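You operate a simulated robot arm through the tools that you are given. There is no shell and no other tool.

The job below is to be done with a simulated robot arm. You get a single attempt, and the scene is never put back.

JOB
Ready the jig: tailstock tight, scrap wound in, glue marks rubbed off.
Fine: use the cream rubber block and put it back. What is to be rubbed or washed off counts as gone when no trace of it is left.

Only the result counts: the job must be done as asked and must still hold three seconds after the hand-in. Knocking over, shifting, dropping, spilling or breaking anything else fails it.

ROBOT AND FRAMES
A 6-joint arm with a two-finger gripper, fixed in place. Base frame: the origin is at the foot of the arm, x ahead of it, y to its left, z up; the work surface is at about z = 0.892. Units: m, rad, N and s.
Its first joint turns from -2.897 to 2.897 rad. Payload 3.43 kg.
Tool frame: the origin (TCP) lies between the finger pads and is the grasp point; the fingertips stand 0.02 m ahead of it; z points along the fingers, y is the line along which they close. The gripper opens to 0.19 m. The gripper's body begins 0.248 m behind the TCP.
Orientation is that of the tool frame in the base frame, as [roll, pitch, yaw] about the fixed x, y, z axes, in that order (R = Rz(yaw) Ry(pitch) Rx(roll)). With the fingers straight down and closing along the base's y, the tool's x points along the base's -x, its y along +y and its z along -z.

CONTROLS
- The arm moves only by the tool step_arm. Its arguments are lists of equal length, an entry for each row: "hand": the finger opening in mm, from 0 to 190; "dp": the shift along the base's x, y, z in mm, a list of three; "rot": the turn, a rotation vector about the base's x, y, z in degrees, a list of three. In form: {"hand": [hand, ...], "dp": [[tx, ty, tz], ...], "rot": [[rx, ry, rz], ...]}. A call has 1 to 20 rows; each row is the pose to reach, as a shift and turn from the pose commanded when the call began. Rows are played at 5 a second. More than 0.05 m and 0.15 rad between two rows, or a gripper value outside its range, and nothing of the call is played. A pose out of reach is approached as far as the arm can. The call stops where the force on the tool passes 70 N (or 10 N more than at its start, if that is more) or the arm is blocked; 0.2 s more then pass. The fingers move at their own pace (about 0.045 m/s each) and stop on an object; they squeeze with about 44 N. The grip force told is the motor's: it shows also when the fingers shut on nothing. Time passes only in rows, and 0.2 s behind the last, so rows that repeat a pose let the fingers close. The reply holds the time, the measured pose of the TCP, the force on the tool along the base axes, the opening and the grip force, in the units named above and with some noise, with the torque about the TCP (base axes, N m) and any sound that the robot's microphone picked up.
- Cameras (640 x 400 px; columns grow to the right, rows downward): "scene" is fixed at [0.0692, -0.4952, 1.611]; the picture's right is [0.80, -0.60, 0.00], its down [-0.25, -0.34, -0.91] and it looks along [0.54, 0.73, -0.42] (base axes); focal length 354 px, centre (320, 200). "wrist" rides on the gripper at [0.07, -0.008, -0.288] in the tool frame; the picture's right is [0.12, 0.99, 0.00], its down [-0.96, 0.12, -0.25] and it looks along [-0.25, 0.03, 0.97] (tool axes); focal length 261 px, centre (320, 200). There is no depth. A picture from a camera that has moved, and an enlarged one, comes with that camera's place and axes in the base frame and with its lens. The place of the scene camera against the robot may be out by one fixed shift of up to 0.025 m in any direction.
- grab_frame(camera): a new picture of that camera. No time passes.
- slide_trunk(by): slides the trunk up (or, below 0, down) by that many m; the arm rides with it, the base frame stays. It gives what a move gives, with no picture.
- close_up(camera, box): a new picture of the part [left, top, right, bottom] of that camera's present view, enlarged. No time passes.
- sign_off(): hands the job in; it is judged then, once.

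Nothing tells you positions but the pictures and the camera data. Unless the task says otherwise, let go and move clear before handing in.

The tools are called after "Emit:" as name(argument=value, ...) on one line, values as JSON. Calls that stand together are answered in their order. step_arm: Moves the arm, as the interface text tells. Its arguments: {"type":"object","properties":{"hand":{"type":"array","items":{"type":"number"}},"dp":{"type":"array","items":{"type":"array","items":{"type":"number"}}},"rot":{"type":"array","items":{"type":"array","items":{"type":"number"}}}},"required":["hand","dp","rot"]} The other tools are called the same way: slide_trunk (by) slides the trunk up or down; grab_frame (camera) takes a picture; close_up (camera, box) takes an enlarged picture of a part of a camera's view; sign_off () hands the job in.

At the start:

```text
t: 0.0
tcp_pos: [0.4958, 0.3178, 1.3352]
ee_rot: [3.14, 0.0, 3.14]
force: [-0.4, 0.3, -0.3]
ft_torque: [0.01, -0.02, -0.02]
opening: 0.19
grasp_force: 0.1
trunk travel left (down, up): [-0.175, 0.065]
```

scene: 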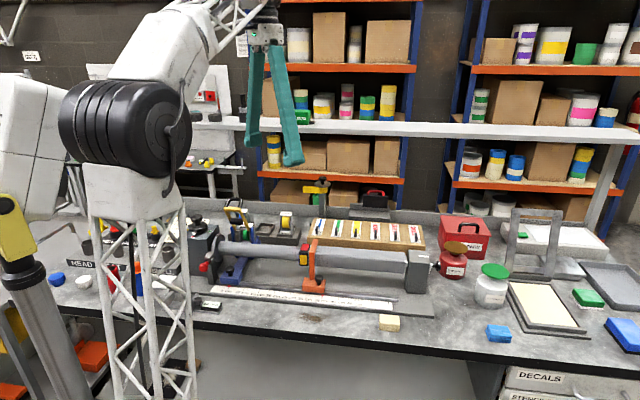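
wrist: 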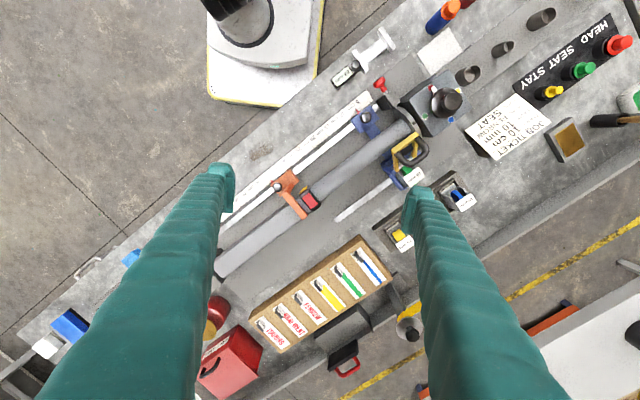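

I see a workbench with a tube jig (head, seat and stay clamps), a job ticket, a tray of decals, and rubber blocks. I'll look closer before moving.

Emit:
close_up(camera="scene", box=[180, 170, 440, 333])

Emit:
close_up(camera="scene", box=[400, 200, 640, 350])

Emit:
close_up(camera="wrist", box=[320, 0, 640, 200])

Emit:
close_up(camera="wrist", box=[200, 60, 480, 235])

Emit:
close_up(camera="wrist", box=[180, 200, 440, 400])

Emit:
close_up(camera="scene", box=[20, 180, 260, 330])

```text
2.45 times, centred on (310, 252) of scene
camera zoom: at [0.0692, -0.4952, 1.611], right [0.8, -0.6, 0.0], down [-0.25, -0.34, -0.91], along [0.54, 0.73, -0.42], focal length 869 px, centre (344, 74)
```

zoom: 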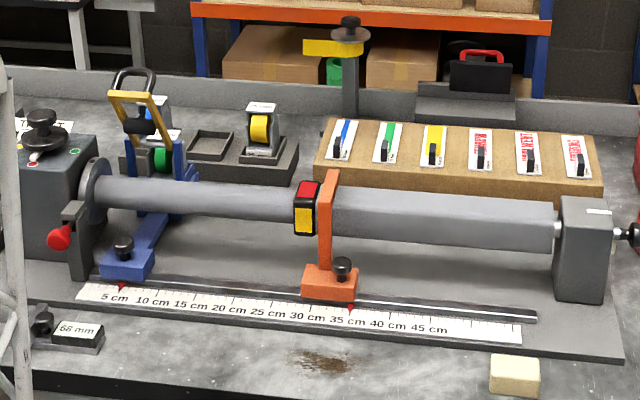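

```text
2.67 times, centred on (520, 275) of scene
camera zoom: at [0.0692, -0.4952, 1.611], right [0.8, -0.6, 0.0], down [-0.25, -0.34, -0.91], along [0.54, 0.73, -0.42], focal length 944 px, centre (-213, 0)
```

zoom: 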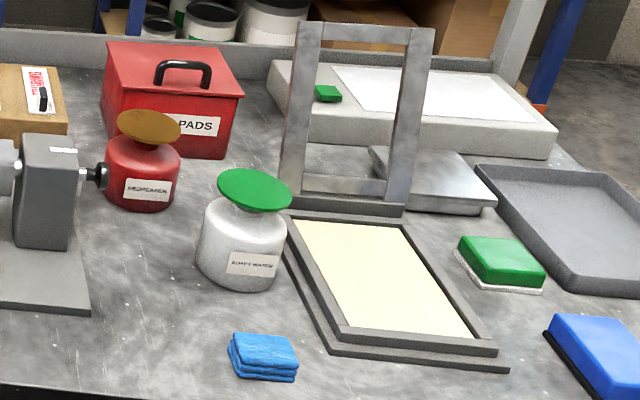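

```text
2.00 times, centred on (480, 100) of wrist
camera zoom: at [0.4264, 0.309, 1.6229], right [-0.12, 0.99, 0.0], down [0.96, 0.12, 0.25], along [0.25, 0.03, -0.97], focal length 521 px, centre (0, 400)
```

zoom: 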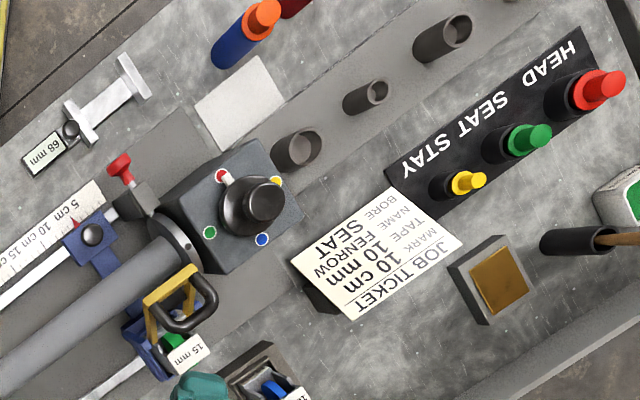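

```text
2.29 times, centred on (340, 148) of wrist
camera zoom: at [0.4264, 0.309, 1.6229], right [-0.12, 0.99, 0.0], down [0.96, 0.12, 0.25], along [0.25, 0.03, -0.97], focal length 596 px, centre (274, 320)
```

zoom: 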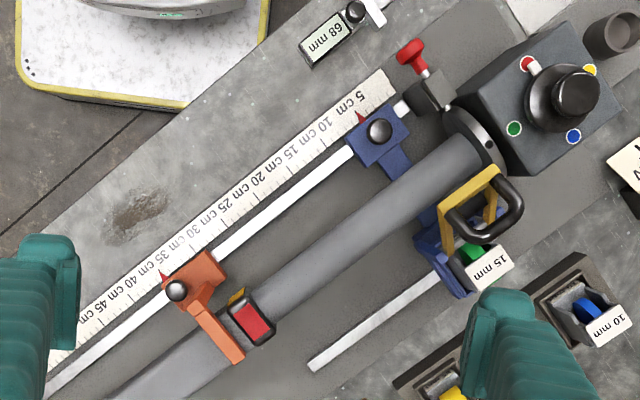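

```text
2.00 times, centred on (310, 300) of wrist
camera zoom: at [0.4264, 0.309, 1.6229], right [-0.12, 0.99, 0.0], down [0.96, 0.12, 0.25], along [0.25, 0.03, -0.97], focal length 521 px, centre (340, 0)
```

zoom: 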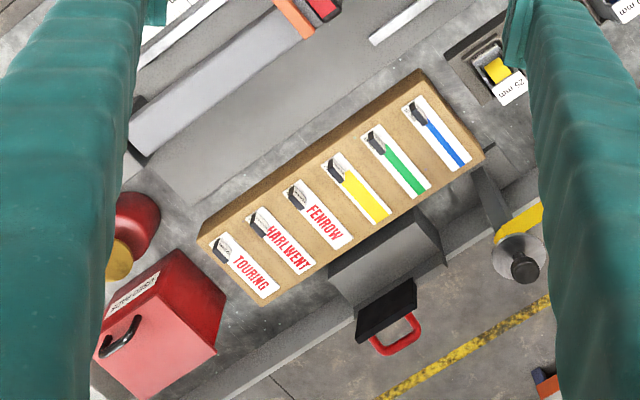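

```text
2.67 times, centred on (140, 255) of scene
camera zoom: at [0.0692, -0.4952, 1.611], right [0.8, -0.6, 0.0], down [-0.25, -0.34, -0.91], along [0.54, 0.73, -0.42], focal length 944 px, centre (800, 53)
```

zoom: 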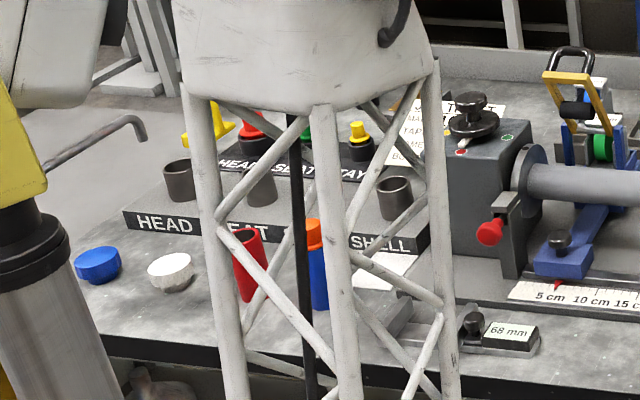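

The jig's tube runs diagonally, with the tailstock knob at its right end. There is a brown mark on the bench near (0.50, 0.155) and the cream block is near (0.65, 0.0). A post with a knob and a yellow strip stands behind and looks like the scrap winder. I'll move the camera over the tailstock for better views.

Emit:
step_arm(hand=[190, 190, 190, 190, 190, 190, 190, 190], dp=[[20, -33, 0], [45, -66, 0], [70, -100, 0], [95, -134, 0], [120, -168, 0], [145, -202, 0], [165, -235, 0], [180, -268, 0]], rot=[[0, 0, 0], [0, 0, 0], [0, 0, 0], [0, 0, 0], [0, 0, 0], [0, 0, 0], [0, 0, 0], [0, 0, 0]])

Emit:
grab_frame(camera="wrist")

Emit:
grab_frame(camera="scene")

```text
t: 1.8
tcp_pos: [0.6772, 0.0495, 1.3345]
ee_rot: [3.141, 0.003, 3.142]
force: [0.4, 1.0, 0.6]
ft_torque: [-0.16, -0.06, -0.02]
opening: 0.1901
grasp_force: 0.1
trunk travel left (down, up): [-0.175, 0.065]
```

```text
taken
camera wrist: at [0.6062, 0.042, 1.6224], right [-0.12, 0.99, 0.0], down [0.96, 0.12, 0.25], along [0.25, 0.03, -0.97], focal length 261 px, centre (320, 200)
```

wrist: 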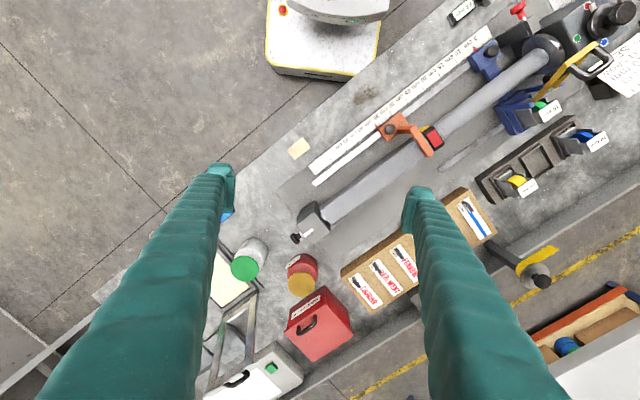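

```text
taken
```

scene: 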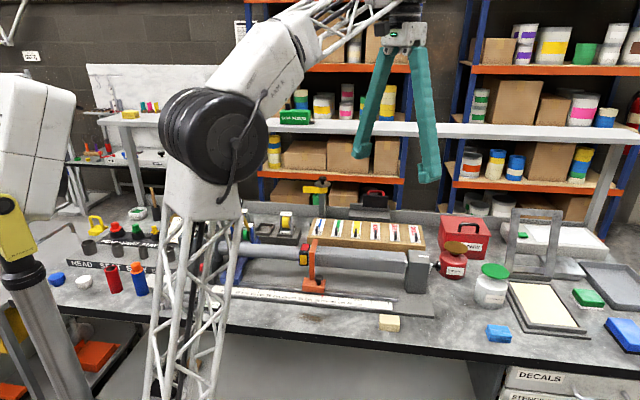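

Emit:
close_up(camera="wrist", box=[270, 110, 430, 260])

Emit:
close_up(camera="wrist", box=[480, 220, 600, 300])

Emit:
close_up(camera="scene", box=[290, 170, 370, 220])

Emit:
close_up(camera="scene", box=[370, 230, 450, 280])

Emit:
close_up(camera="scene", box=[30, 180, 260, 330])

Emit:
close_up(camera="wrist", box=[340, 0, 640, 200])

Emit:
close_up(camera="scene", box=[270, 280, 430, 350])

```text
2.67 times, centred on (350, 185) of wrist
camera zoom: at [0.6062, 0.042, 1.6224], right [-0.12, 0.99, 0.0], down [0.96, 0.12, 0.25], along [0.25, 0.03, -0.97], focal length 695 px, centre (240, 240)
```

zoom: 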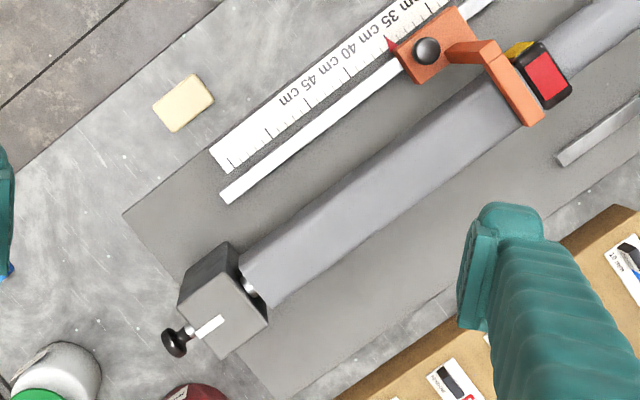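

```text
5.00 times, centred on (540, 260) of wrist
camera zoom: at [0.6062, 0.042, 1.6224], right [-0.12, 0.99, 0.0], down [0.96, 0.12, 0.25], along [0.25, 0.03, -0.97], focal length 1303 px, centre (-780, -100)
```

zoom: 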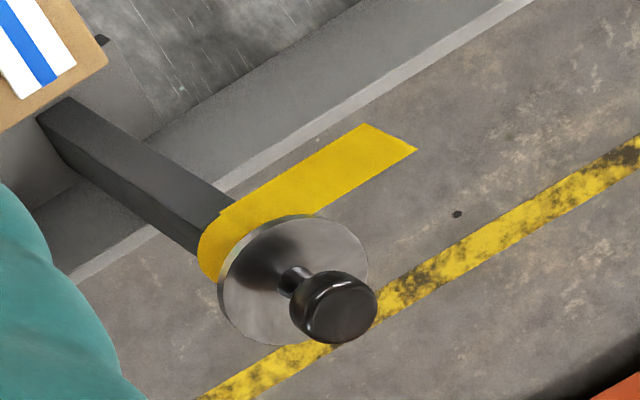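

```text
8.00 times, centred on (330, 195) of scene
camera zoom: at [0.0692, -0.4952, 1.611], right [0.8, -0.6, 0.0], down [-0.25, -0.34, -0.91], along [0.54, 0.73, -0.42], focal length 2833 px, centre (240, 240)
```

zoom: 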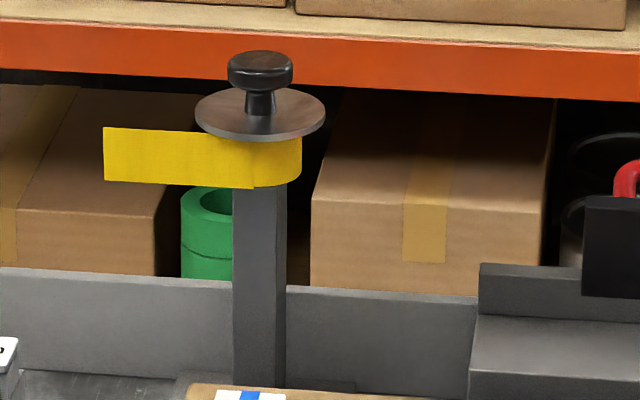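

```text
8.00 times, centred on (410, 255) of scene
camera zoom: at [0.0692, -0.4952, 1.611], right [0.8, -0.6, 0.0], down [-0.25, -0.34, -0.91], along [0.54, 0.73, -0.42], focal length 2833 px, centre (-400, -240)
```

zoom: 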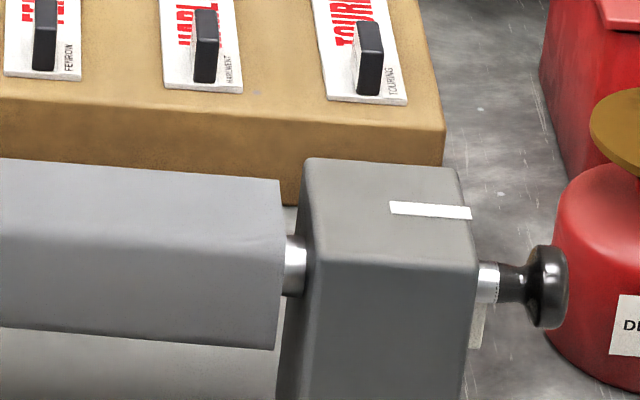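

```text
2.67 times, centred on (145, 255) of scene
camera zoom: at [0.0692, -0.4952, 1.611], right [0.8, -0.6, 0.0], down [-0.25, -0.34, -0.91], along [0.54, 0.73, -0.42], focal length 944 px, centre (787, 53)
```

zoom: 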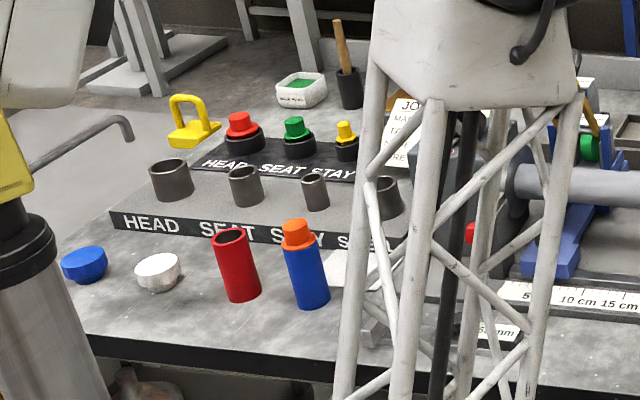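

```text
2.00 times, centred on (490, 100) of wrist
camera zoom: at [0.6062, 0.042, 1.6224], right [-0.12, 0.99, 0.0], down [0.96, 0.12, 0.25], along [0.25, 0.03, -0.97], focal length 521 px, centre (-20, 400)
```

zoom: 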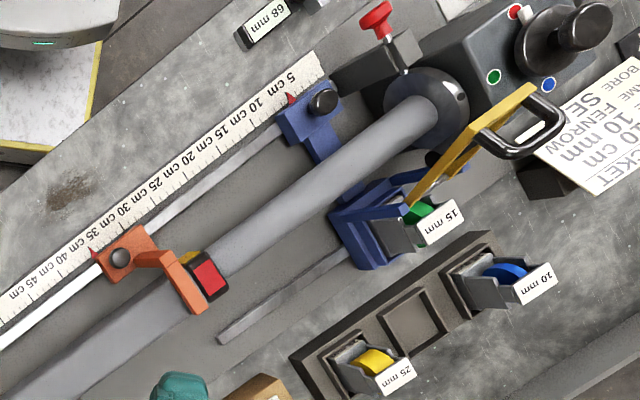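

```text
4.00 times, centred on (350, 315) of scene
camera zoom: at [0.0692, -0.4952, 1.611], right [0.8, -0.6, 0.0], down [-0.25, -0.34, -0.91], along [0.54, 0.73, -0.42], focal length 1417 px, centre (200, -260)
```

zoom: 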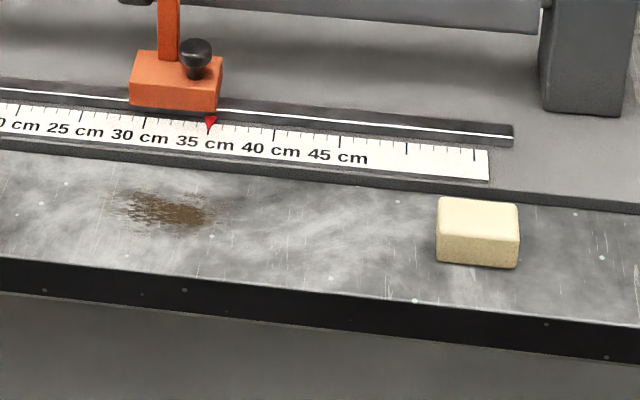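

The tailstock has a small black knob on a horizontal screw near (0.88, 0.01, 0.985). The scrap reel is a vertical-axis knob near (0.86, 0.58, 1.1) with a yellow tail still hanging out. I'll move closer to the tailstock knob, with the fingers turned square to its axis.

Emit:
step_arm(hand=[190, 190, 190, 160, 130, 110, 100], dp=[[25, -3, -20], [50, -6, -40], [75, -9, -65], [100, -12, -90], [125, -15, -115], [150, -18, -140], [170, -20, -165]], rot=[[0, 0, -5], [0, 0, -11], [0, 0, -17], [0, 0, -23], [0, 0, -29], [0, 0, -34], [0, 0, -37]])

Emit:
grab_frame(camera="wrist")

Emit:
grab_frame(camera="scene")

```text
t: 3.4
tcp_pos: [0.8462, 0.0291, 1.1705]
ee_rot: [-3.141, 0.004, 2.496]
force: [-0.4, -0.2, 0.5]
ft_torque: [-0.02, -0.14, 0.03]
opening: 0.105
grasp_force: 0.1
trunk travel left (down, up): [-0.175, 0.065]
```

```text
taken
camera wrist: at [0.7844, 0.0647, 1.4585], right [0.5, 0.86, 0.0], down [0.84, -0.49, 0.25], along [0.22, -0.12, -0.97], focal length 261 px, centre (320, 200)
```

wrist: 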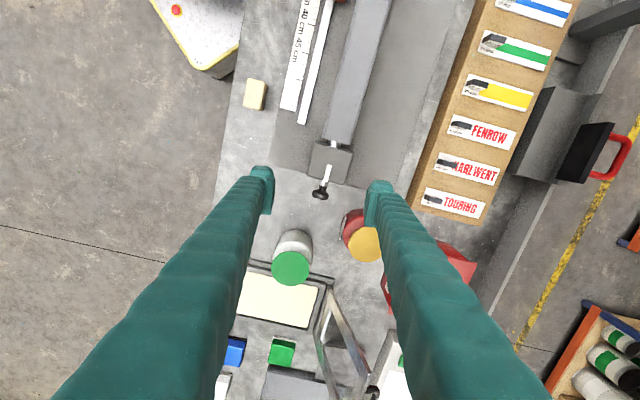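

```text
taken
```

scene: 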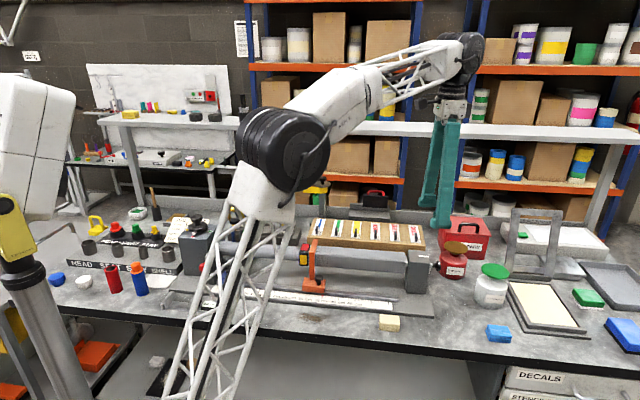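

Emit:
close_up(camera="wrist", box=[280, 120, 380, 220])

Emit:
close_up(camera="wrist", box=[270, 0, 430, 200])

Emit:
close_up(camera="scene", box=[390, 200, 510, 290])

```text
4.00 times, centred on (330, 170) of wrist
camera zoom: at [0.7844, 0.0647, 1.4585], right [0.5, 0.86, 0.0], down [0.84, -0.49, 0.25], along [0.22, -0.12, -0.97], focal length 1043 px, centre (280, 320)
```

zoom: 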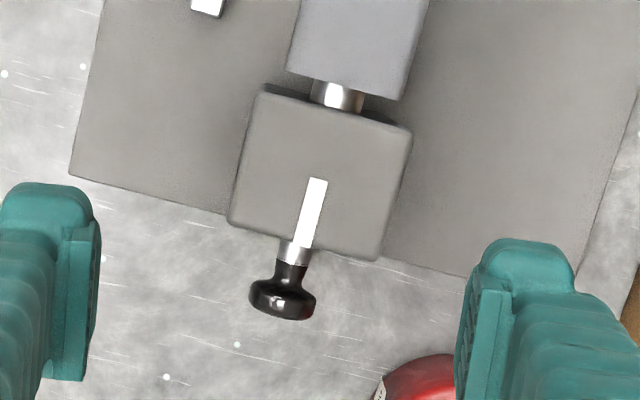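

```text
2.00 times, centred on (350, 100) of wrist
camera zoom: at [0.7844, 0.0647, 1.4585], right [0.5, 0.86, 0.0], down [0.84, -0.49, 0.25], along [0.22, -0.12, -0.97], focal length 521 px, centre (260, 400)
```

zoom: 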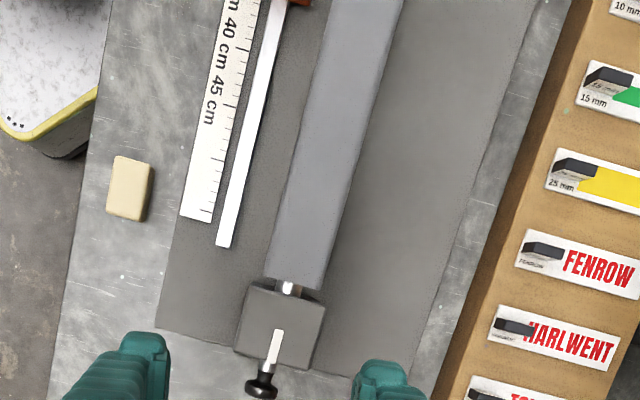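

```text
4.44 times, centred on (450, 245) of scene
camera zoom: at [0.0692, -0.4952, 1.611], right [0.8, -0.6, 0.0], down [-0.25, -0.34, -0.91], along [0.54, 0.73, -0.42], focal length 1574 px, centre (-258, 0)
```

zoom: 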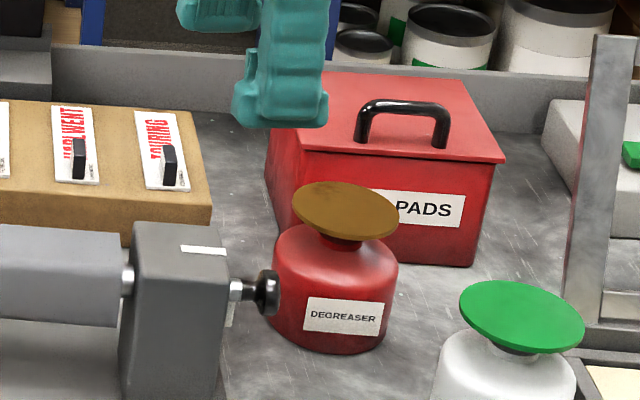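

The knob is about 30 mm across on a short spindle at roughly (0.884, 0.012, 0.98), with its axis at about -44°. I'll open to 60 mm and come down to straddle it, then check the height in the pictures.

Emit:
step_arm(hand=[60, 60, 60, 60, 60, 60], dp=[[10, -5, -20], [20, -10, -50], [30, -15, -80], [42, -20, -105], [42, -20, -130], [42, -20, -145]], rot=[[0, 0, -2], [0, 0, -4], [0, 0, -7.4], [0, 0, -7.4], [0, 0, -7.4], [0, 0, -7.4]])

Emit:
close_up(camera="wrist", box=[260, 120, 400, 240])

Emit:
close_up(camera="scene", box=[380, 190, 500, 290])

```text
t: 4.8
tcp_pos: [0.8881, 0.0107, 1.0243]
ee_rot: [-3.141, 0.001, 2.366]
force: [0.4, -0.5, -0.5]
ft_torque: [0.04, 0.0, 0.0]
opening: 0.0601
grasp_force: 0.2
trunk travel left (down, up): [-0.175, 0.065]
```

```text
3.33 times, centred on (330, 180) of wrist
camera zoom: at [0.8324, 0.0534, 1.3125], right [0.61, 0.79, 0.0], down [0.77, -0.59, 0.25], along [0.2, -0.15, -0.97], focal length 869 px, centre (287, 267)
```

zoom: 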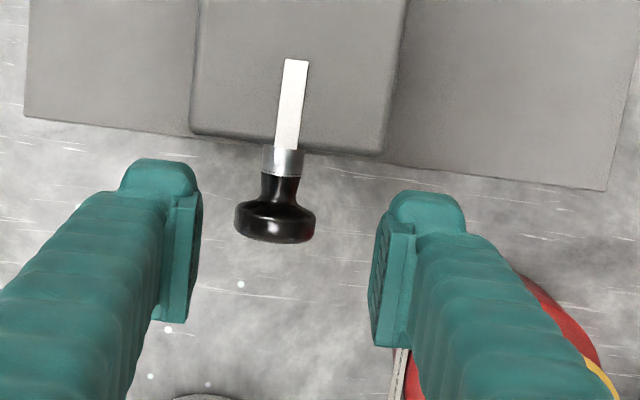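

```text
4.00 times, centred on (440, 240) of scene
camera zoom: at [0.0692, -0.4952, 1.611], right [0.8, -0.6, 0.0], down [-0.25, -0.34, -0.91], along [0.54, 0.73, -0.42], focal length 1417 px, centre (-160, 40)
```

zoom: 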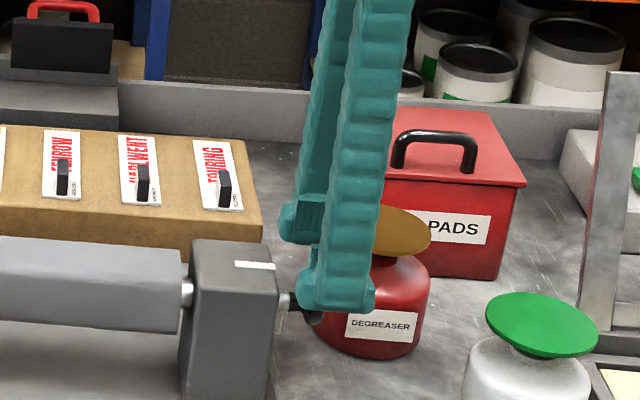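

The fingers line up with the knob to within about 4 mm, and the knob centre is near z = 0.98. I'll make a small correction, lower, and close gently on it.

Emit:
step_arm(hand=[60, 60, 60, 60], dp=[[-1, -5, -10], [-1, -5, -25], [-1, -5, -44], [-1, -5, -44]], rot=[[0, 0, 0], [0, 0, 0], [0, 0, 0], [0, 0, 0]])

Emit:
close_up(camera="wrist", box=[260, 120, 400, 240])

Emit:
close_up(camera="scene", box=[380, 190, 500, 290])

```text
t: 5.8
tcp_pos: [0.8868, 0.0037, 0.9811]
ee_rot: [3.141, 0.0, 2.368]
force: [0.7, 1.2, -0.4]
ft_torque: [0.03, -0.01, -0.02]
opening: 0.0599
grasp_force: 0.2
trunk travel left (down, up): [-0.175, 0.065]
```

```text
3.33 times, centred on (330, 180) of wrist
camera zoom: at [0.8307, 0.0472, 1.2687], right [0.61, 0.79, 0.0], down [0.77, -0.59, 0.25], along [0.2, -0.15, -0.97], focal length 869 px, centre (287, 267)
```

zoom: 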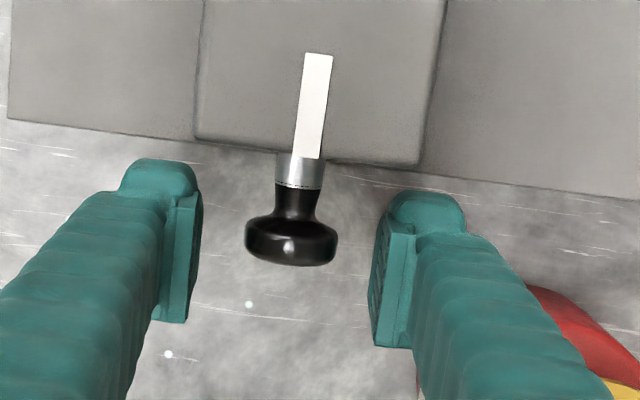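

```text
4.00 times, centred on (440, 240) of scene
camera zoom: at [0.0692, -0.4952, 1.611], right [0.8, -0.6, 0.0], down [-0.25, -0.34, -0.91], along [0.54, 0.73, -0.42], focal length 1417 px, centre (-160, 40)
```

zoom: 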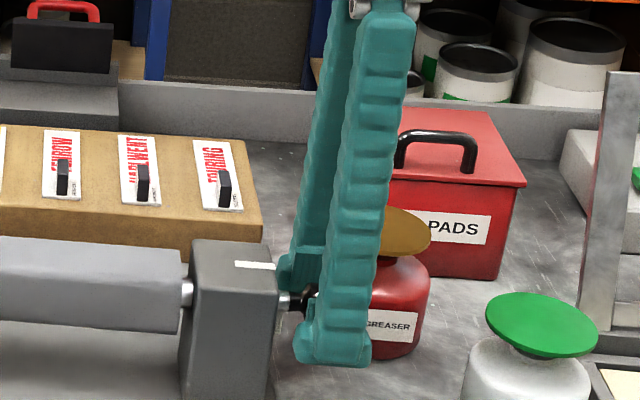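

Emit:
step_arm(hand=[40, 20, 20, 20], dp=[[0, 0, 0], [0, 0, 0], [0, 0, 0], [0, 0, 0]], rot=[[0, 0, 0], [0, 0, 0], [0, 0, 0], [0, 0, 0]])

Emit:
close_up(camera="wrist", box=[260, 120, 400, 240])

```text
t: 6.8
tcp_pos: [0.8866, 0.0045, 0.9806]
ee_rot: [-3.142, 0.0, 2.368]
force: [5.0, 2.6, 1.3]
ft_torque: [0.01, 0.03, -0.03]
opening: 0.0284
grasp_force: 44.7
trunk travel left (down, up): [-0.175, 0.065]
```

```text
3.33 times, centred on (330, 180) of wrist
camera zoom: at [0.8309, 0.0477, 1.2688], right [0.61, 0.79, 0.0], down [0.77, -0.59, 0.25], along [0.2, -0.15, -0.97], focal length 869 px, centre (287, 267)
```

zoom: 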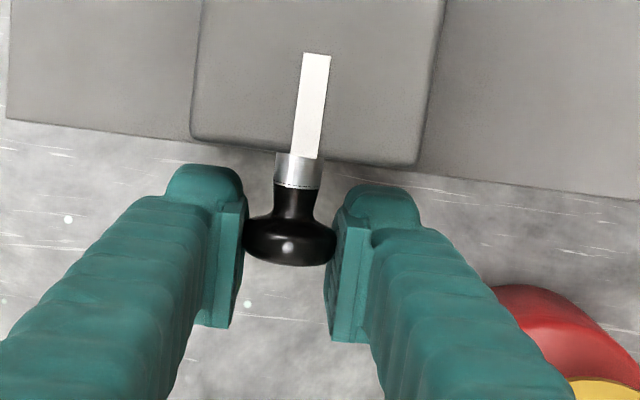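

The grip is centred and reads a 28 mm knob with little side force. I'll let go, lean the hand back about 48° around the knob's axis, re-grip, and turn clockwise by swinging upright again.

Emit:
step_arm(hand=[50, 50, 50, 50, 50, 50, 50, 50], dp=[[0, 0, 0], [0, 0, 0], [0, 0, 0], [0, 0, 0], [0, 0, 0], [0, 0, 0], [0, 0, 0], [0, 0, 0]], rot=[[0, 0, 0], [5.7, -5.6, 0], [11.4, -11.2, 0], [17.1, -16.8, 0], [22.8, -22.4, 0], [28.6, -28, 0], [34.3, -33.6, 0], [34.3, -33.6, 0]])

Emit:
close_up(camera="wrist", box=[260, 120, 400, 240])

Emit:
grab_frame(camera="scene")

```text
t: 8.6
tcp_pos: [0.8884, 0.0044, 0.9808]
ee_rot: [2.303, -0.001, 2.366]
force: [-0.5, 0.5, 0.5]
ft_torque: [0.03, -0.02, -0.04]
opening: 0.0501
grasp_force: 0.0
trunk travel left (down, up): [-0.175, 0.065]
```

```text
3.33 times, centred on (330, 180) of wrist
camera zoom: at [0.6839, -0.1036, 1.1674], right [0.38, 0.56, 0.74], down [0.61, -0.75, 0.25], along [0.69, 0.36, -0.63], focal length 869 px, centre (287, 267)
```

zoom: 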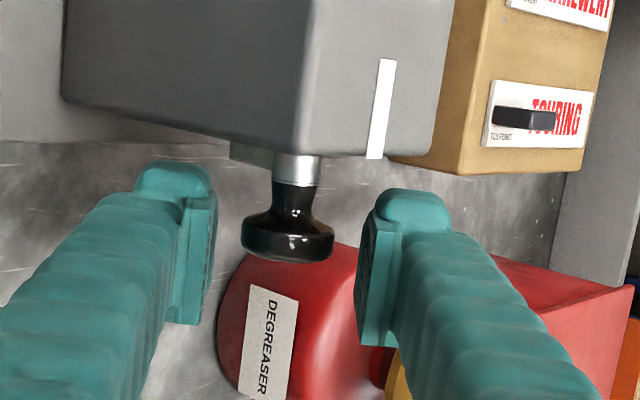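

```text
taken
```

scene: 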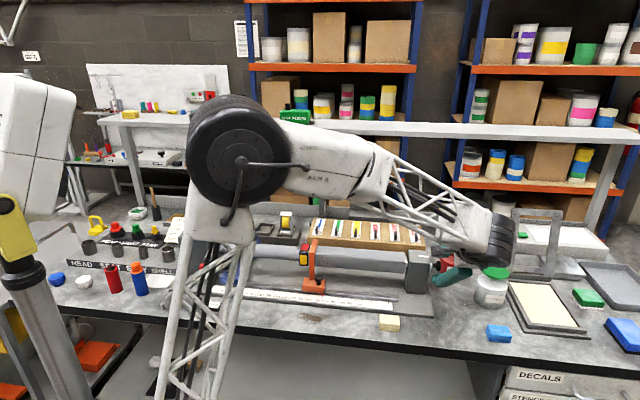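

Emit:
step_arm(hand=[20, 20, 20, 20, 20, 20, 20, 20, 20, 20, 20, 20], dp=[[0, 0, 0], [0, 0, 0], [0, 0, 0], [0, 0, 0], [0, 0, 0], [0, 0, 0], [0, 0, 0], [0, 0, 0], [0, 0, 0], [0, 0, 0], [0, 0, 0], [0, 0, 0]], rot=[[0, 0, 0], [0, 0, 0], [0, 0, 0], [-3.6, 3.5, 0], [-7.1, 7, 0], [-10.7, 10.5, 0], [-14.3, 14, 0], [-17.9, 17.5, 0], [-21.4, 21, 0], [-25, 24.5, 0], [-28.6, 28, 0], [-32.1, 31.5, 0]])

Emit:
close_up(camera="wrist", box=[260, 120, 400, 240])

Emit:
close_up(camera="scene", box=[380, 190, 500, 290])

```text
t: 11.2
tcp_pos: [0.8872, 0.0031, 0.9804]
ee_rot: [3.088, 0.0, 2.368]
force: [4.5, -2.1, -4.8]
ft_torque: [0.34, 0.35, 0.3]
opening: 0.0283
grasp_force: 44.6
trunk travel left (down, up): [-0.175, 0.065]
```

```text
3.33 times, centred on (330, 180) of wrist
camera zoom: at [0.8215, 0.0363, 1.2677], right [0.61, 0.79, 0.05], down [0.76, -0.6, 0.25], along [0.23, -0.11, -0.97], focal length 869 px, centre (287, 267)
```

zoom: 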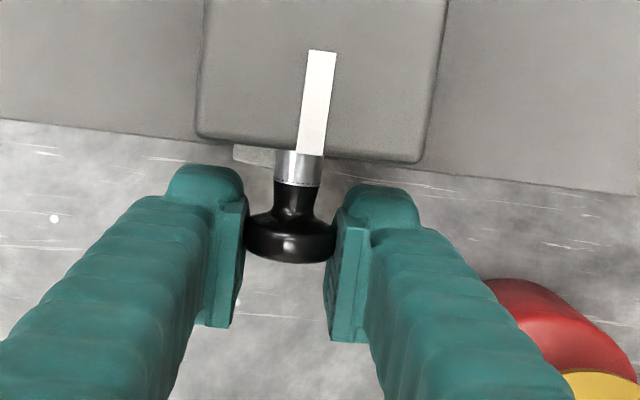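

```text
4.00 times, centred on (440, 240) of scene
camera zoom: at [0.0692, -0.4952, 1.611], right [0.8, -0.6, 0.0], down [-0.25, -0.34, -0.91], along [0.54, 0.73, -0.42], focal length 1417 px, centre (-160, 40)
```

zoom: 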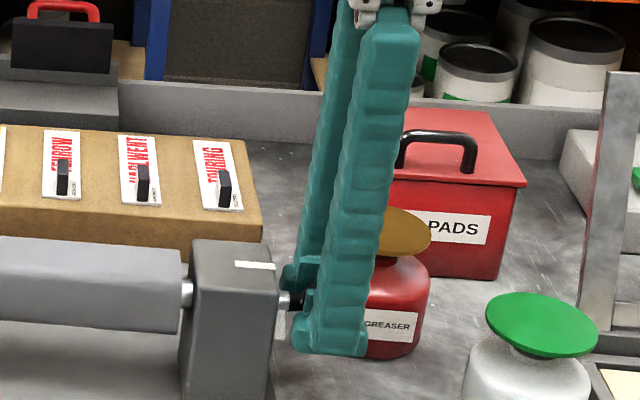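

A small pointer plate on the spindle has turned with the knob, from hanging straight down towards the near side. It presumably has to come up to the white index mark. I'll re-grip and keep turning clockwise.

Emit:
step_arm(hand=[50, 50, 50, 50, 50, 50, 50, 50, 20, 20, 20, 20], dp=[[0, 0, 0], [0, 0, 0], [0, 0, 0], [0, 0, 0], [0, 0, 0], [0, 0, 0], [0, 0, 0], [0, 0, 0], [0, 0, 0], [0, 0, 0], [0, 0, 0], [0, 0, 0]], rot=[[0, 0, 0], [5.7, -5.6, 0], [11.4, -11.2, 0], [17.1, -16.8, 0], [22.8, -22.4, 0], [28.6, -28, 0], [34.3, -33.6, 0], [37.1, -36.4, 0], [37.1, -36.4, 0], [37.1, -36.4, 0], [37.1, -36.4, 0], [37.1, -36.4, 0]])

Emit:
close_up(camera="wrist", box=[260, 120, 400, 240])

```text
t: 13.8
tcp_pos: [0.8875, 0.0054, 0.9796]
ee_rot: [2.182, 0.0, 2.365]
force: [-2.7, -0.9, -2.1]
ft_torque: [-0.11, -0.07, -0.09]
opening: 0.0283
grasp_force: 45.4
trunk travel left (down, up): [-0.175, 0.065]
```

```text
3.33 times, centred on (330, 180) of wrist
camera zoom: at [0.6693, -0.1188, 1.139], right [0.31, 0.49, 0.81], down [0.59, -0.77, 0.24], along [0.74, 0.41, -0.53], focal length 869 px, centre (287, 267)
```

zoom: 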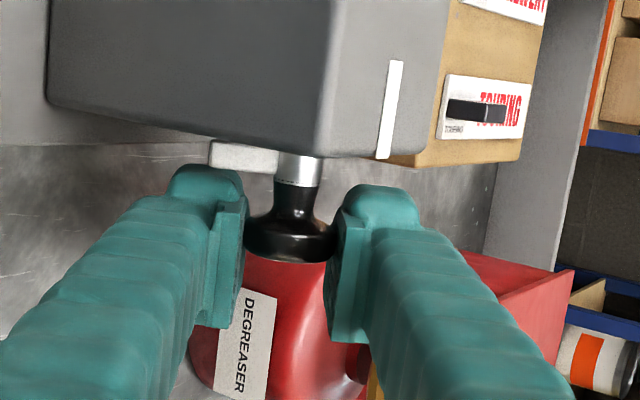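

Emit:
step_arm(hand=[20, 20, 20, 20, 20, 20, 20, 20, 20, 20, 20, 20], dp=[[0, 0, 0], [0, 0, 0], [0, 0, 0], [0, 0, 0], [0, 0, 0], [0, 0, 0], [0, 0, 0], [0, 0, 0], [0, 0, 0], [0, 0, 0], [0, 0, 0], [0, 0, 0]], rot=[[-3.6, 3.5, 0], [-7.1, 7, 0], [-10.7, 10.5, 0], [-14.3, 14, 0], [-17.9, 17.5, 0], [-21.4, 21, 0], [-25, 24.5, 0], [-28.6, 28, 0], [-32.1, 31.5, 0], [-35.7, 35, 0], [-38, 37.3, 0], [-38, 37.3, 0]])

Emit:
close_up(camera="wrist", box=[260, 120, 400, 240])

Emit:
close_up(camera="scene", box=[380, 190, 500, 290])

```text
t: 16.4
tcp_pos: [0.8871, 0.0051, 0.9809]
ee_rot: [3.112, 0.0, 2.366]
force: [1.4, -7.0, -5.9]
ft_torque: [-0.12, -0.07, -0.15]
opening: 0.0281
grasp_force: 44.7
trunk travel left (down, up): [-0.175, 0.065]
```

```text
3.33 times, centred on (330, 180) of wrist
camera zoom: at [0.8261, 0.0406, 1.2683], right [0.61, 0.79, 0.03], down [0.76, -0.6, 0.25], along [0.22, -0.13, -0.97], focal length 869 px, centre (287, 267)
```

zoom: 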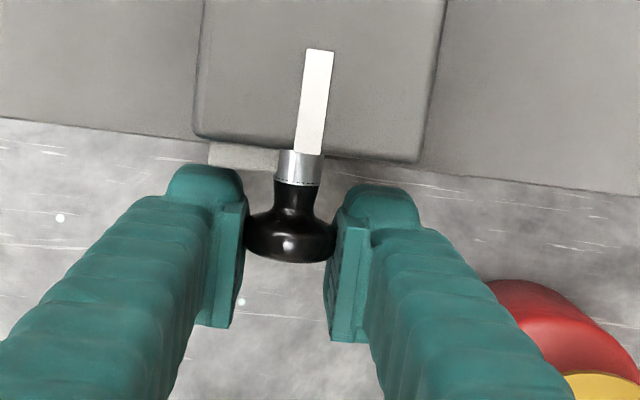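

```text
4.00 times, centred on (440, 240) of scene
camera zoom: at [0.0692, -0.4952, 1.611], right [0.8, -0.6, 0.0], down [-0.25, -0.34, -0.91], along [0.54, 0.73, -0.42], focal length 1417 px, centre (-160, 40)
```

zoom: 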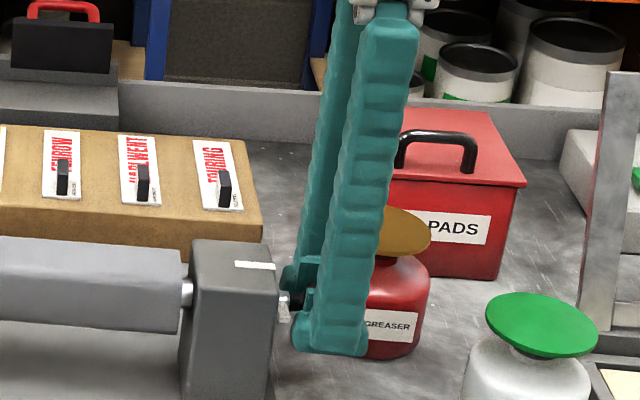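

The pointer moved with the grip and is now about horizontal, halfway to the mark. I'll do another swing.

Emit:
step_arm(hand=[50, 50, 50, 50, 50, 50, 50, 50, 20, 20, 20, 20], dp=[[0, 0, 0], [0, 0, 0], [0, 0, 0], [0, 0, 0], [0, 0, 0], [0, 0, 0], [0, 0, 0], [0, 0, 0], [0, 0, 0], [0, 0, 0], [0, 0, 0], [0, 0, 0]], rot=[[0, 0, 0], [5.7, -5.6, 0], [11.4, -11.2, 0], [17.1, -16.8, 0], [22.8, -22.4, 0], [28.6, -28, 0], [34.3, -33.6, 0], [37.1, -36.4, 0], [37.1, -36.4, 0], [37.1, -36.4, 0], [37.1, -36.4, 0], [37.1, -36.4, 0]])

Emit:
close_up(camera="wrist", box=[260, 120, 400, 240])

Emit:
step_arm(hand=[20, 20, 20, 20, 20, 20, 20, 20, 20, 20, 20, 20], dp=[[0, 0, 0], [0, 0, 0], [0, 0, 0], [0, 0, 0], [0, 0, 0], [0, 0, 0], [0, 0, 0], [0, 0, 0], [0, 0, 0], [0, 0, 0], [0, 0, 0], [0, 0, 0]], rot=[[-3.6, 3.5, 0], [-7.1, 7, 0], [-10.7, 10.5, 0], [-14.3, 14, 0], [-17.9, 17.5, 0], [-21.4, 21, 0], [-25, 24.5, 0], [-28.6, 28, 0], [-32.1, 31.5, 0], [-35.7, 35, 0], [-37.1, 36.4, 0], [-37.1, 36.4, 0]])

Emit:
close_up(camera="wrist", box=[260, 120, 400, 240])

Emit:
close_up(camera="scene", box=[380, 190, 500, 290])

```text
t: 19.0
tcp_pos: [0.8869, 0.0045, 0.9782]
ee_rot: [2.205, 0.0, 2.366]
force: [-4.7, -3.1, -7.2]
ft_torque: [-0.14, -0.15, -0.02]
opening: 0.028
grasp_force: 45.4
trunk travel left (down, up): [-0.175, 0.065]
```

```text
3.33 times, centred on (330, 180) of wrist
camera zoom: at [0.6721, -0.1162, 1.1442], right [0.33, 0.5, 0.8], down [0.6, -0.77, 0.24], along [0.73, 0.4, -0.55], focal length 869 px, centre (287, 267)
```

zoom: 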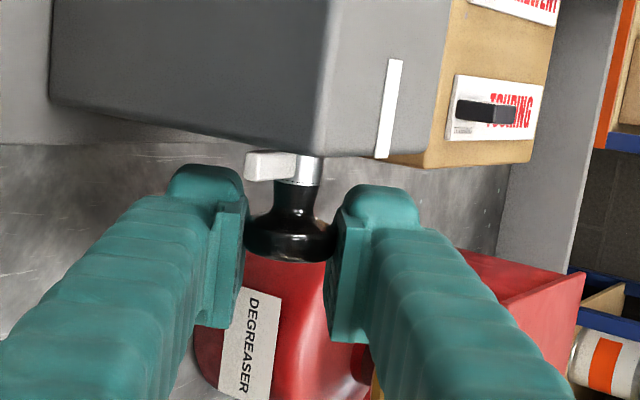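

```text
t: 21.6
tcp_pos: [0.8868, 0.0037, 0.9803]
ee_rot: [3.113, 0.0, 2.369]
force: [-2.6, -9.9, -8.8]
ft_torque: [-0.11, -0.12, -0.02]
opening: 0.0278
grasp_force: 44.9
trunk travel left (down, up): [-0.175, 0.065]
```

```text
3.33 times, centred on (330, 180) of wrist
camera zoom: at [0.8263, 0.0404, 1.268], right [0.61, 0.79, 0.03], down [0.76, -0.6, 0.25], along [0.22, -0.13, -0.97], focal length 869 px, centre (287, 267)
```

zoom: 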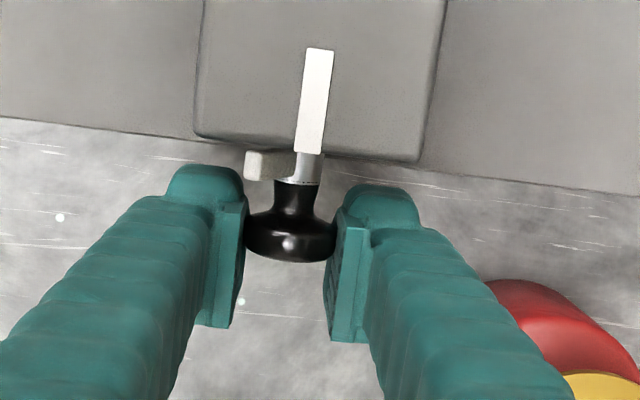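

```text
4.00 times, centred on (440, 240) of scene
camera zoom: at [0.0692, -0.4952, 1.611], right [0.8, -0.6, 0.0], down [-0.25, -0.34, -0.91], along [0.54, 0.73, -0.42], focal length 1417 px, centre (-160, 40)
```

zoom: 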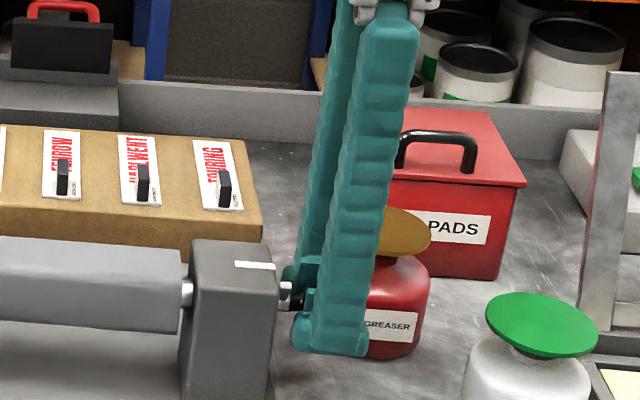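

The pointer is about 37° short of the white mark. One more shorter swing should bring it up.

Emit:
step_arm(hand=[50, 50, 50, 50, 50, 50, 50, 20, 20, 20, 20], dp=[[0, 0, 0], [0, 0, 0], [0, 0, 0], [0, 0, 0], [0, 0, 0], [0, 0, 0], [0, 0, 0], [0, 0, 0], [0, 0, 0], [0, 0, 0], [0, 0, 0]], rot=[[0, 0, 0], [5.7, -5.6, 0], [11.4, -11.2, 0], [17.1, -16.8, 0], [22.8, -22.4, 0], [28.6, -28, 0], [28.6, -28, 0], [28.6, -28, 0], [28.6, -28, 0], [28.6, -28, 0], [28.6, -28, 0]])

Emit:
step_arm(hand=[20, 20, 20, 20, 20, 20, 20, 20], dp=[[0, 0, 0], [0, 0, 0], [0, 0, 0], [0, 0, 0], [0, 0, 0], [0, 0, 0], [0, 0, 0], [0, 0, 0]], rot=[[-3.6, 3.5, 0], [-7.1, 7, 0], [-10.7, 10.5, 0], [-14.3, 14, 0], [-17.9, 17.5, 0], [-21.4, 21, 0], [-25, 24.5, 0], [-25, 24.5, 0]])

Emit:
close_up(camera="wrist", box=[260, 120, 400, 240])

Emit:
close_up(camera="scene", box=[380, 190, 500, 290])

```text
t: 24.0
tcp_pos: [0.888, 0.0049, 0.98]
ee_rot: [2.411, 0.001, 2.368]
force: [1.3, 1.2, 2.2]
ft_torque: [-0.06, -0.06, -0.05]
opening: 0.0281
grasp_force: 45.4
trunk travel left (down, up): [-0.175, 0.065]
```

```text
t: 25.8
tcp_pos: [0.887, 0.0045, 0.979]
ee_rot: [3.024, -0.001, 2.366]
force: [8.2, 0.0, -4.6]
ft_torque: [-0.17, -0.62, -0.12]
opening: 0.0277
grasp_force: 44.8
trunk travel left (down, up): [-0.175, 0.065]
```

```text
3.33 times, centred on (330, 180) of wrist
camera zoom: at [0.8085, 0.023, 1.2652], right [0.61, 0.79, 0.12], down [0.75, -0.61, 0.26], along [0.27, -0.07, -0.96], focal length 869 px, centre (287, 267)
```

zoom: 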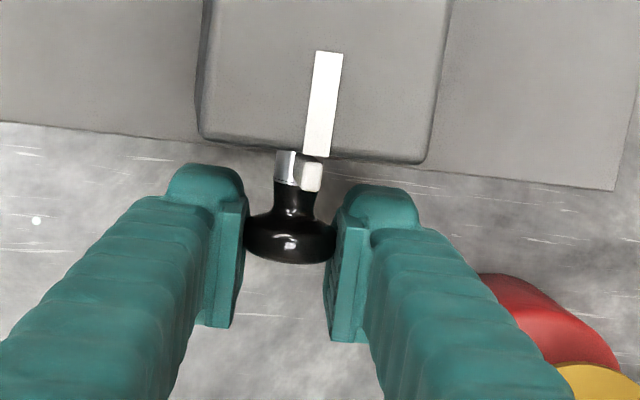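

```text
4.00 times, centred on (440, 240) of scene
camera zoom: at [0.0692, -0.4952, 1.611], right [0.8, -0.6, 0.0], down [-0.25, -0.34, -0.91], along [0.54, 0.73, -0.42], focal length 1417 px, centre (-160, 40)
```

zoom: 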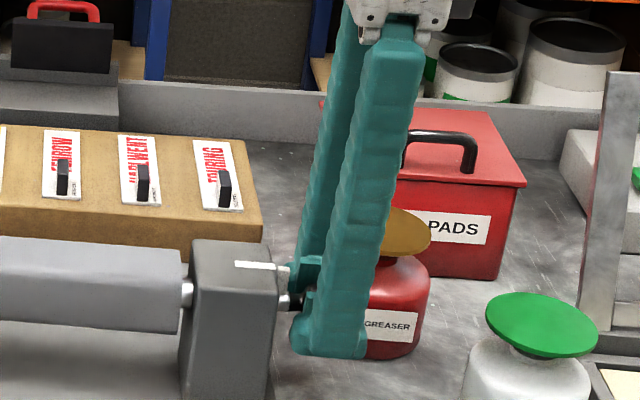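

The pointer now lines up with the white mark and some turning resistance shows. I'll ease it a few degrees further to feel for a stop.

Emit:
step_arm(hand=[20, 20, 20], dp=[[0, 0, 0], [0, 0, 0], [0, 0, 0]], rot=[[-1.4, 1.4, 0], [-2.8, 2.8, 0], [-2.8, 2.8, 0]])

Emit:
close_up(camera="wrist", box=[280, 130, 360, 200])

Emit:
close_up(camera="scene", box=[410, 230, 480, 280])

```text
t: 26.6
tcp_pos: [0.886, 0.0034, 0.9783]
ee_rot: [3.094, -0.003, 2.367]
force: [0.6, -0.6, -19.2]
ft_torque: [0.2, -0.32, -0.08]
opening: 0.028
grasp_force: 45.3
trunk travel left (down, up): [-0.175, 0.065]
```

```text
5.71 times, centred on (320, 165) of wrist
camera zoom: at [0.8229, 0.0368, 1.267], right [0.61, 0.79, 0.05], down [0.76, -0.6, 0.25], along [0.23, -0.12, -0.97], focal length 1489 px, centre (320, 400)
```

zoom: 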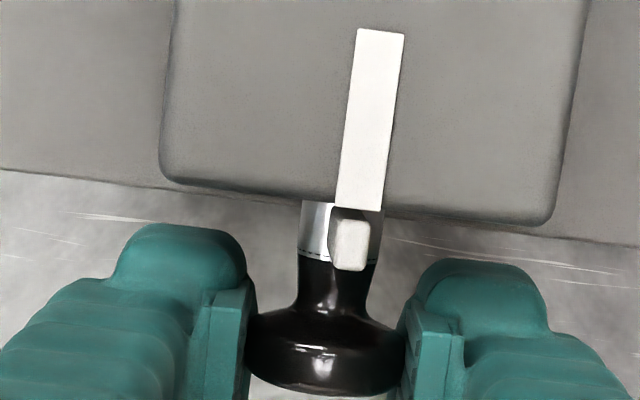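

```text
8.00 times, centred on (445, 255) of scene
camera zoom: at [0.0692, -0.4952, 1.611], right [0.8, -0.6, 0.0], down [-0.25, -0.34, -0.91], along [0.54, 0.73, -0.42], focal length 2833 px, centre (-680, -240)
```

zoom: 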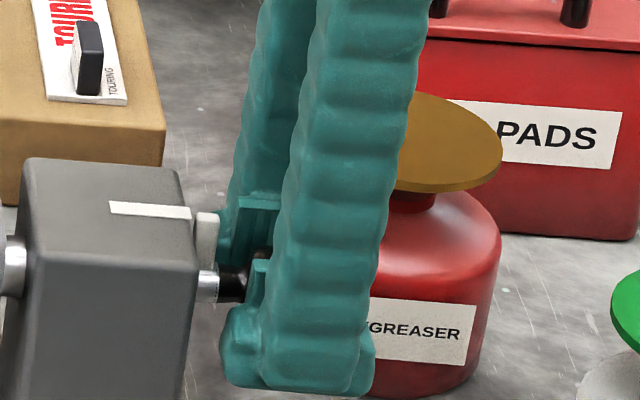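

Emit:
step_arm(hand=[20, 20, 20], dp=[[0, 0, 0], [0, 0, 0], [0, 0, 0]], rot=[[-1.4, 1.4, 0], [-3.5, 3.5, 0], [-3.5, 3.5, 0]])

Emit:
close_up(camera="wrist", box=[280, 130, 360, 200])

```text
t: 27.4
tcp_pos: [0.8866, 0.004, 0.9798]
ee_rot: [-3.103, -0.004, 2.368]
force: [-17.7, -2.3, -28.9]
ft_torque: [0.09, -0.17, 0.05]
opening: 0.0281
grasp_force: 44.7
trunk travel left (down, up): [-0.175, 0.065]
```

```text
5.71 times, centred on (320, 165) of wrist
camera zoom: at [0.8406, 0.0543, 1.268], right [0.61, 0.79, -0.04], down [0.78, -0.58, 0.24], along [0.17, -0.18, -0.97], focal length 1489 px, centre (320, 400)
```

zoom: 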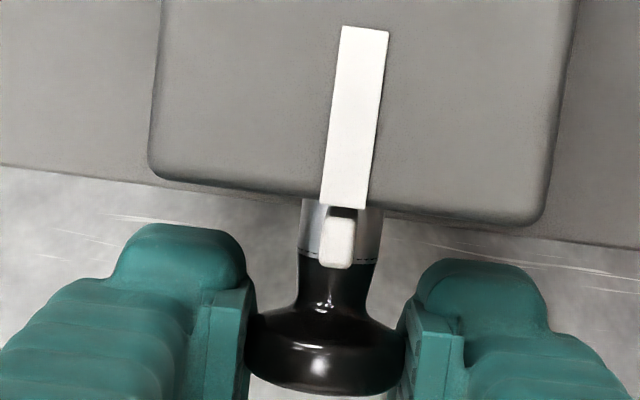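

The pointer is on the mark and the knob no longer follows the hand, so the tailstock is tight. I'll release and lift clear.

Emit:
step_arm(hand=[40, 55, 60, 60, 60, 60, 60, 60], dp=[[0, 0, 0], [0, 0, 0], [0, 0, 0], [0, 0, 30], [0, 0, 70], [0, 0, 110], [0, 0, 150], [0, 0, 170]], rot=[[0, 0, 0], [0, 0, 0], [0, 0, 0], [0, 0, 0], [0.8, -0.8, 0], [1.6, -1.6, 0], [1.6, -1.6, 0], [1.6, -1.6, 0]])

Emit:
close_up(camera="scene", box=[390, 220, 480, 290])

Emit:
grab_frame(camera="wrist")

```text
t: 29.2
tcp_pos: [0.8862, 0.0047, 1.1509]
ee_rot: [3.137, -0.003, 2.367]
force: [-0.2, -0.2, 0.3]
ft_torque: [-0.03, 0.0, 0.02]
opening: 0.0601
grasp_force: 0.2
trunk travel left (down, up): [-0.175, 0.065]
```

```text
5.71 times, centred on (435, 255) of scene
camera zoom: at [0.0692, -0.4952, 1.611], right [0.8, -0.6, 0.0], down [-0.25, -0.34, -0.91], along [0.54, 0.73, -0.42], focal length 2024 px, centre (-337, -114)
```

zoom: 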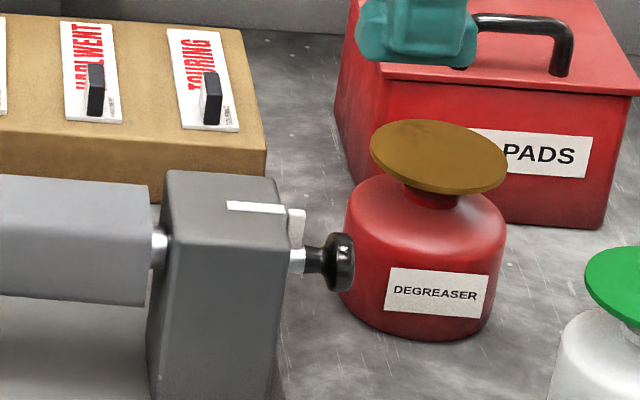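

```text
taken
camera wrist: at [0.8306, 0.0469, 1.4388], right [0.61, 0.79, 0.0], down [0.77, -0.59, 0.25], along [0.2, -0.15, -0.97], focal length 261 px, centre (320, 200)
```

wrist: 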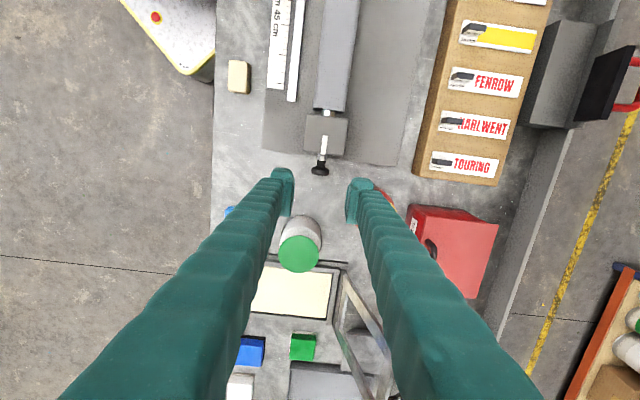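

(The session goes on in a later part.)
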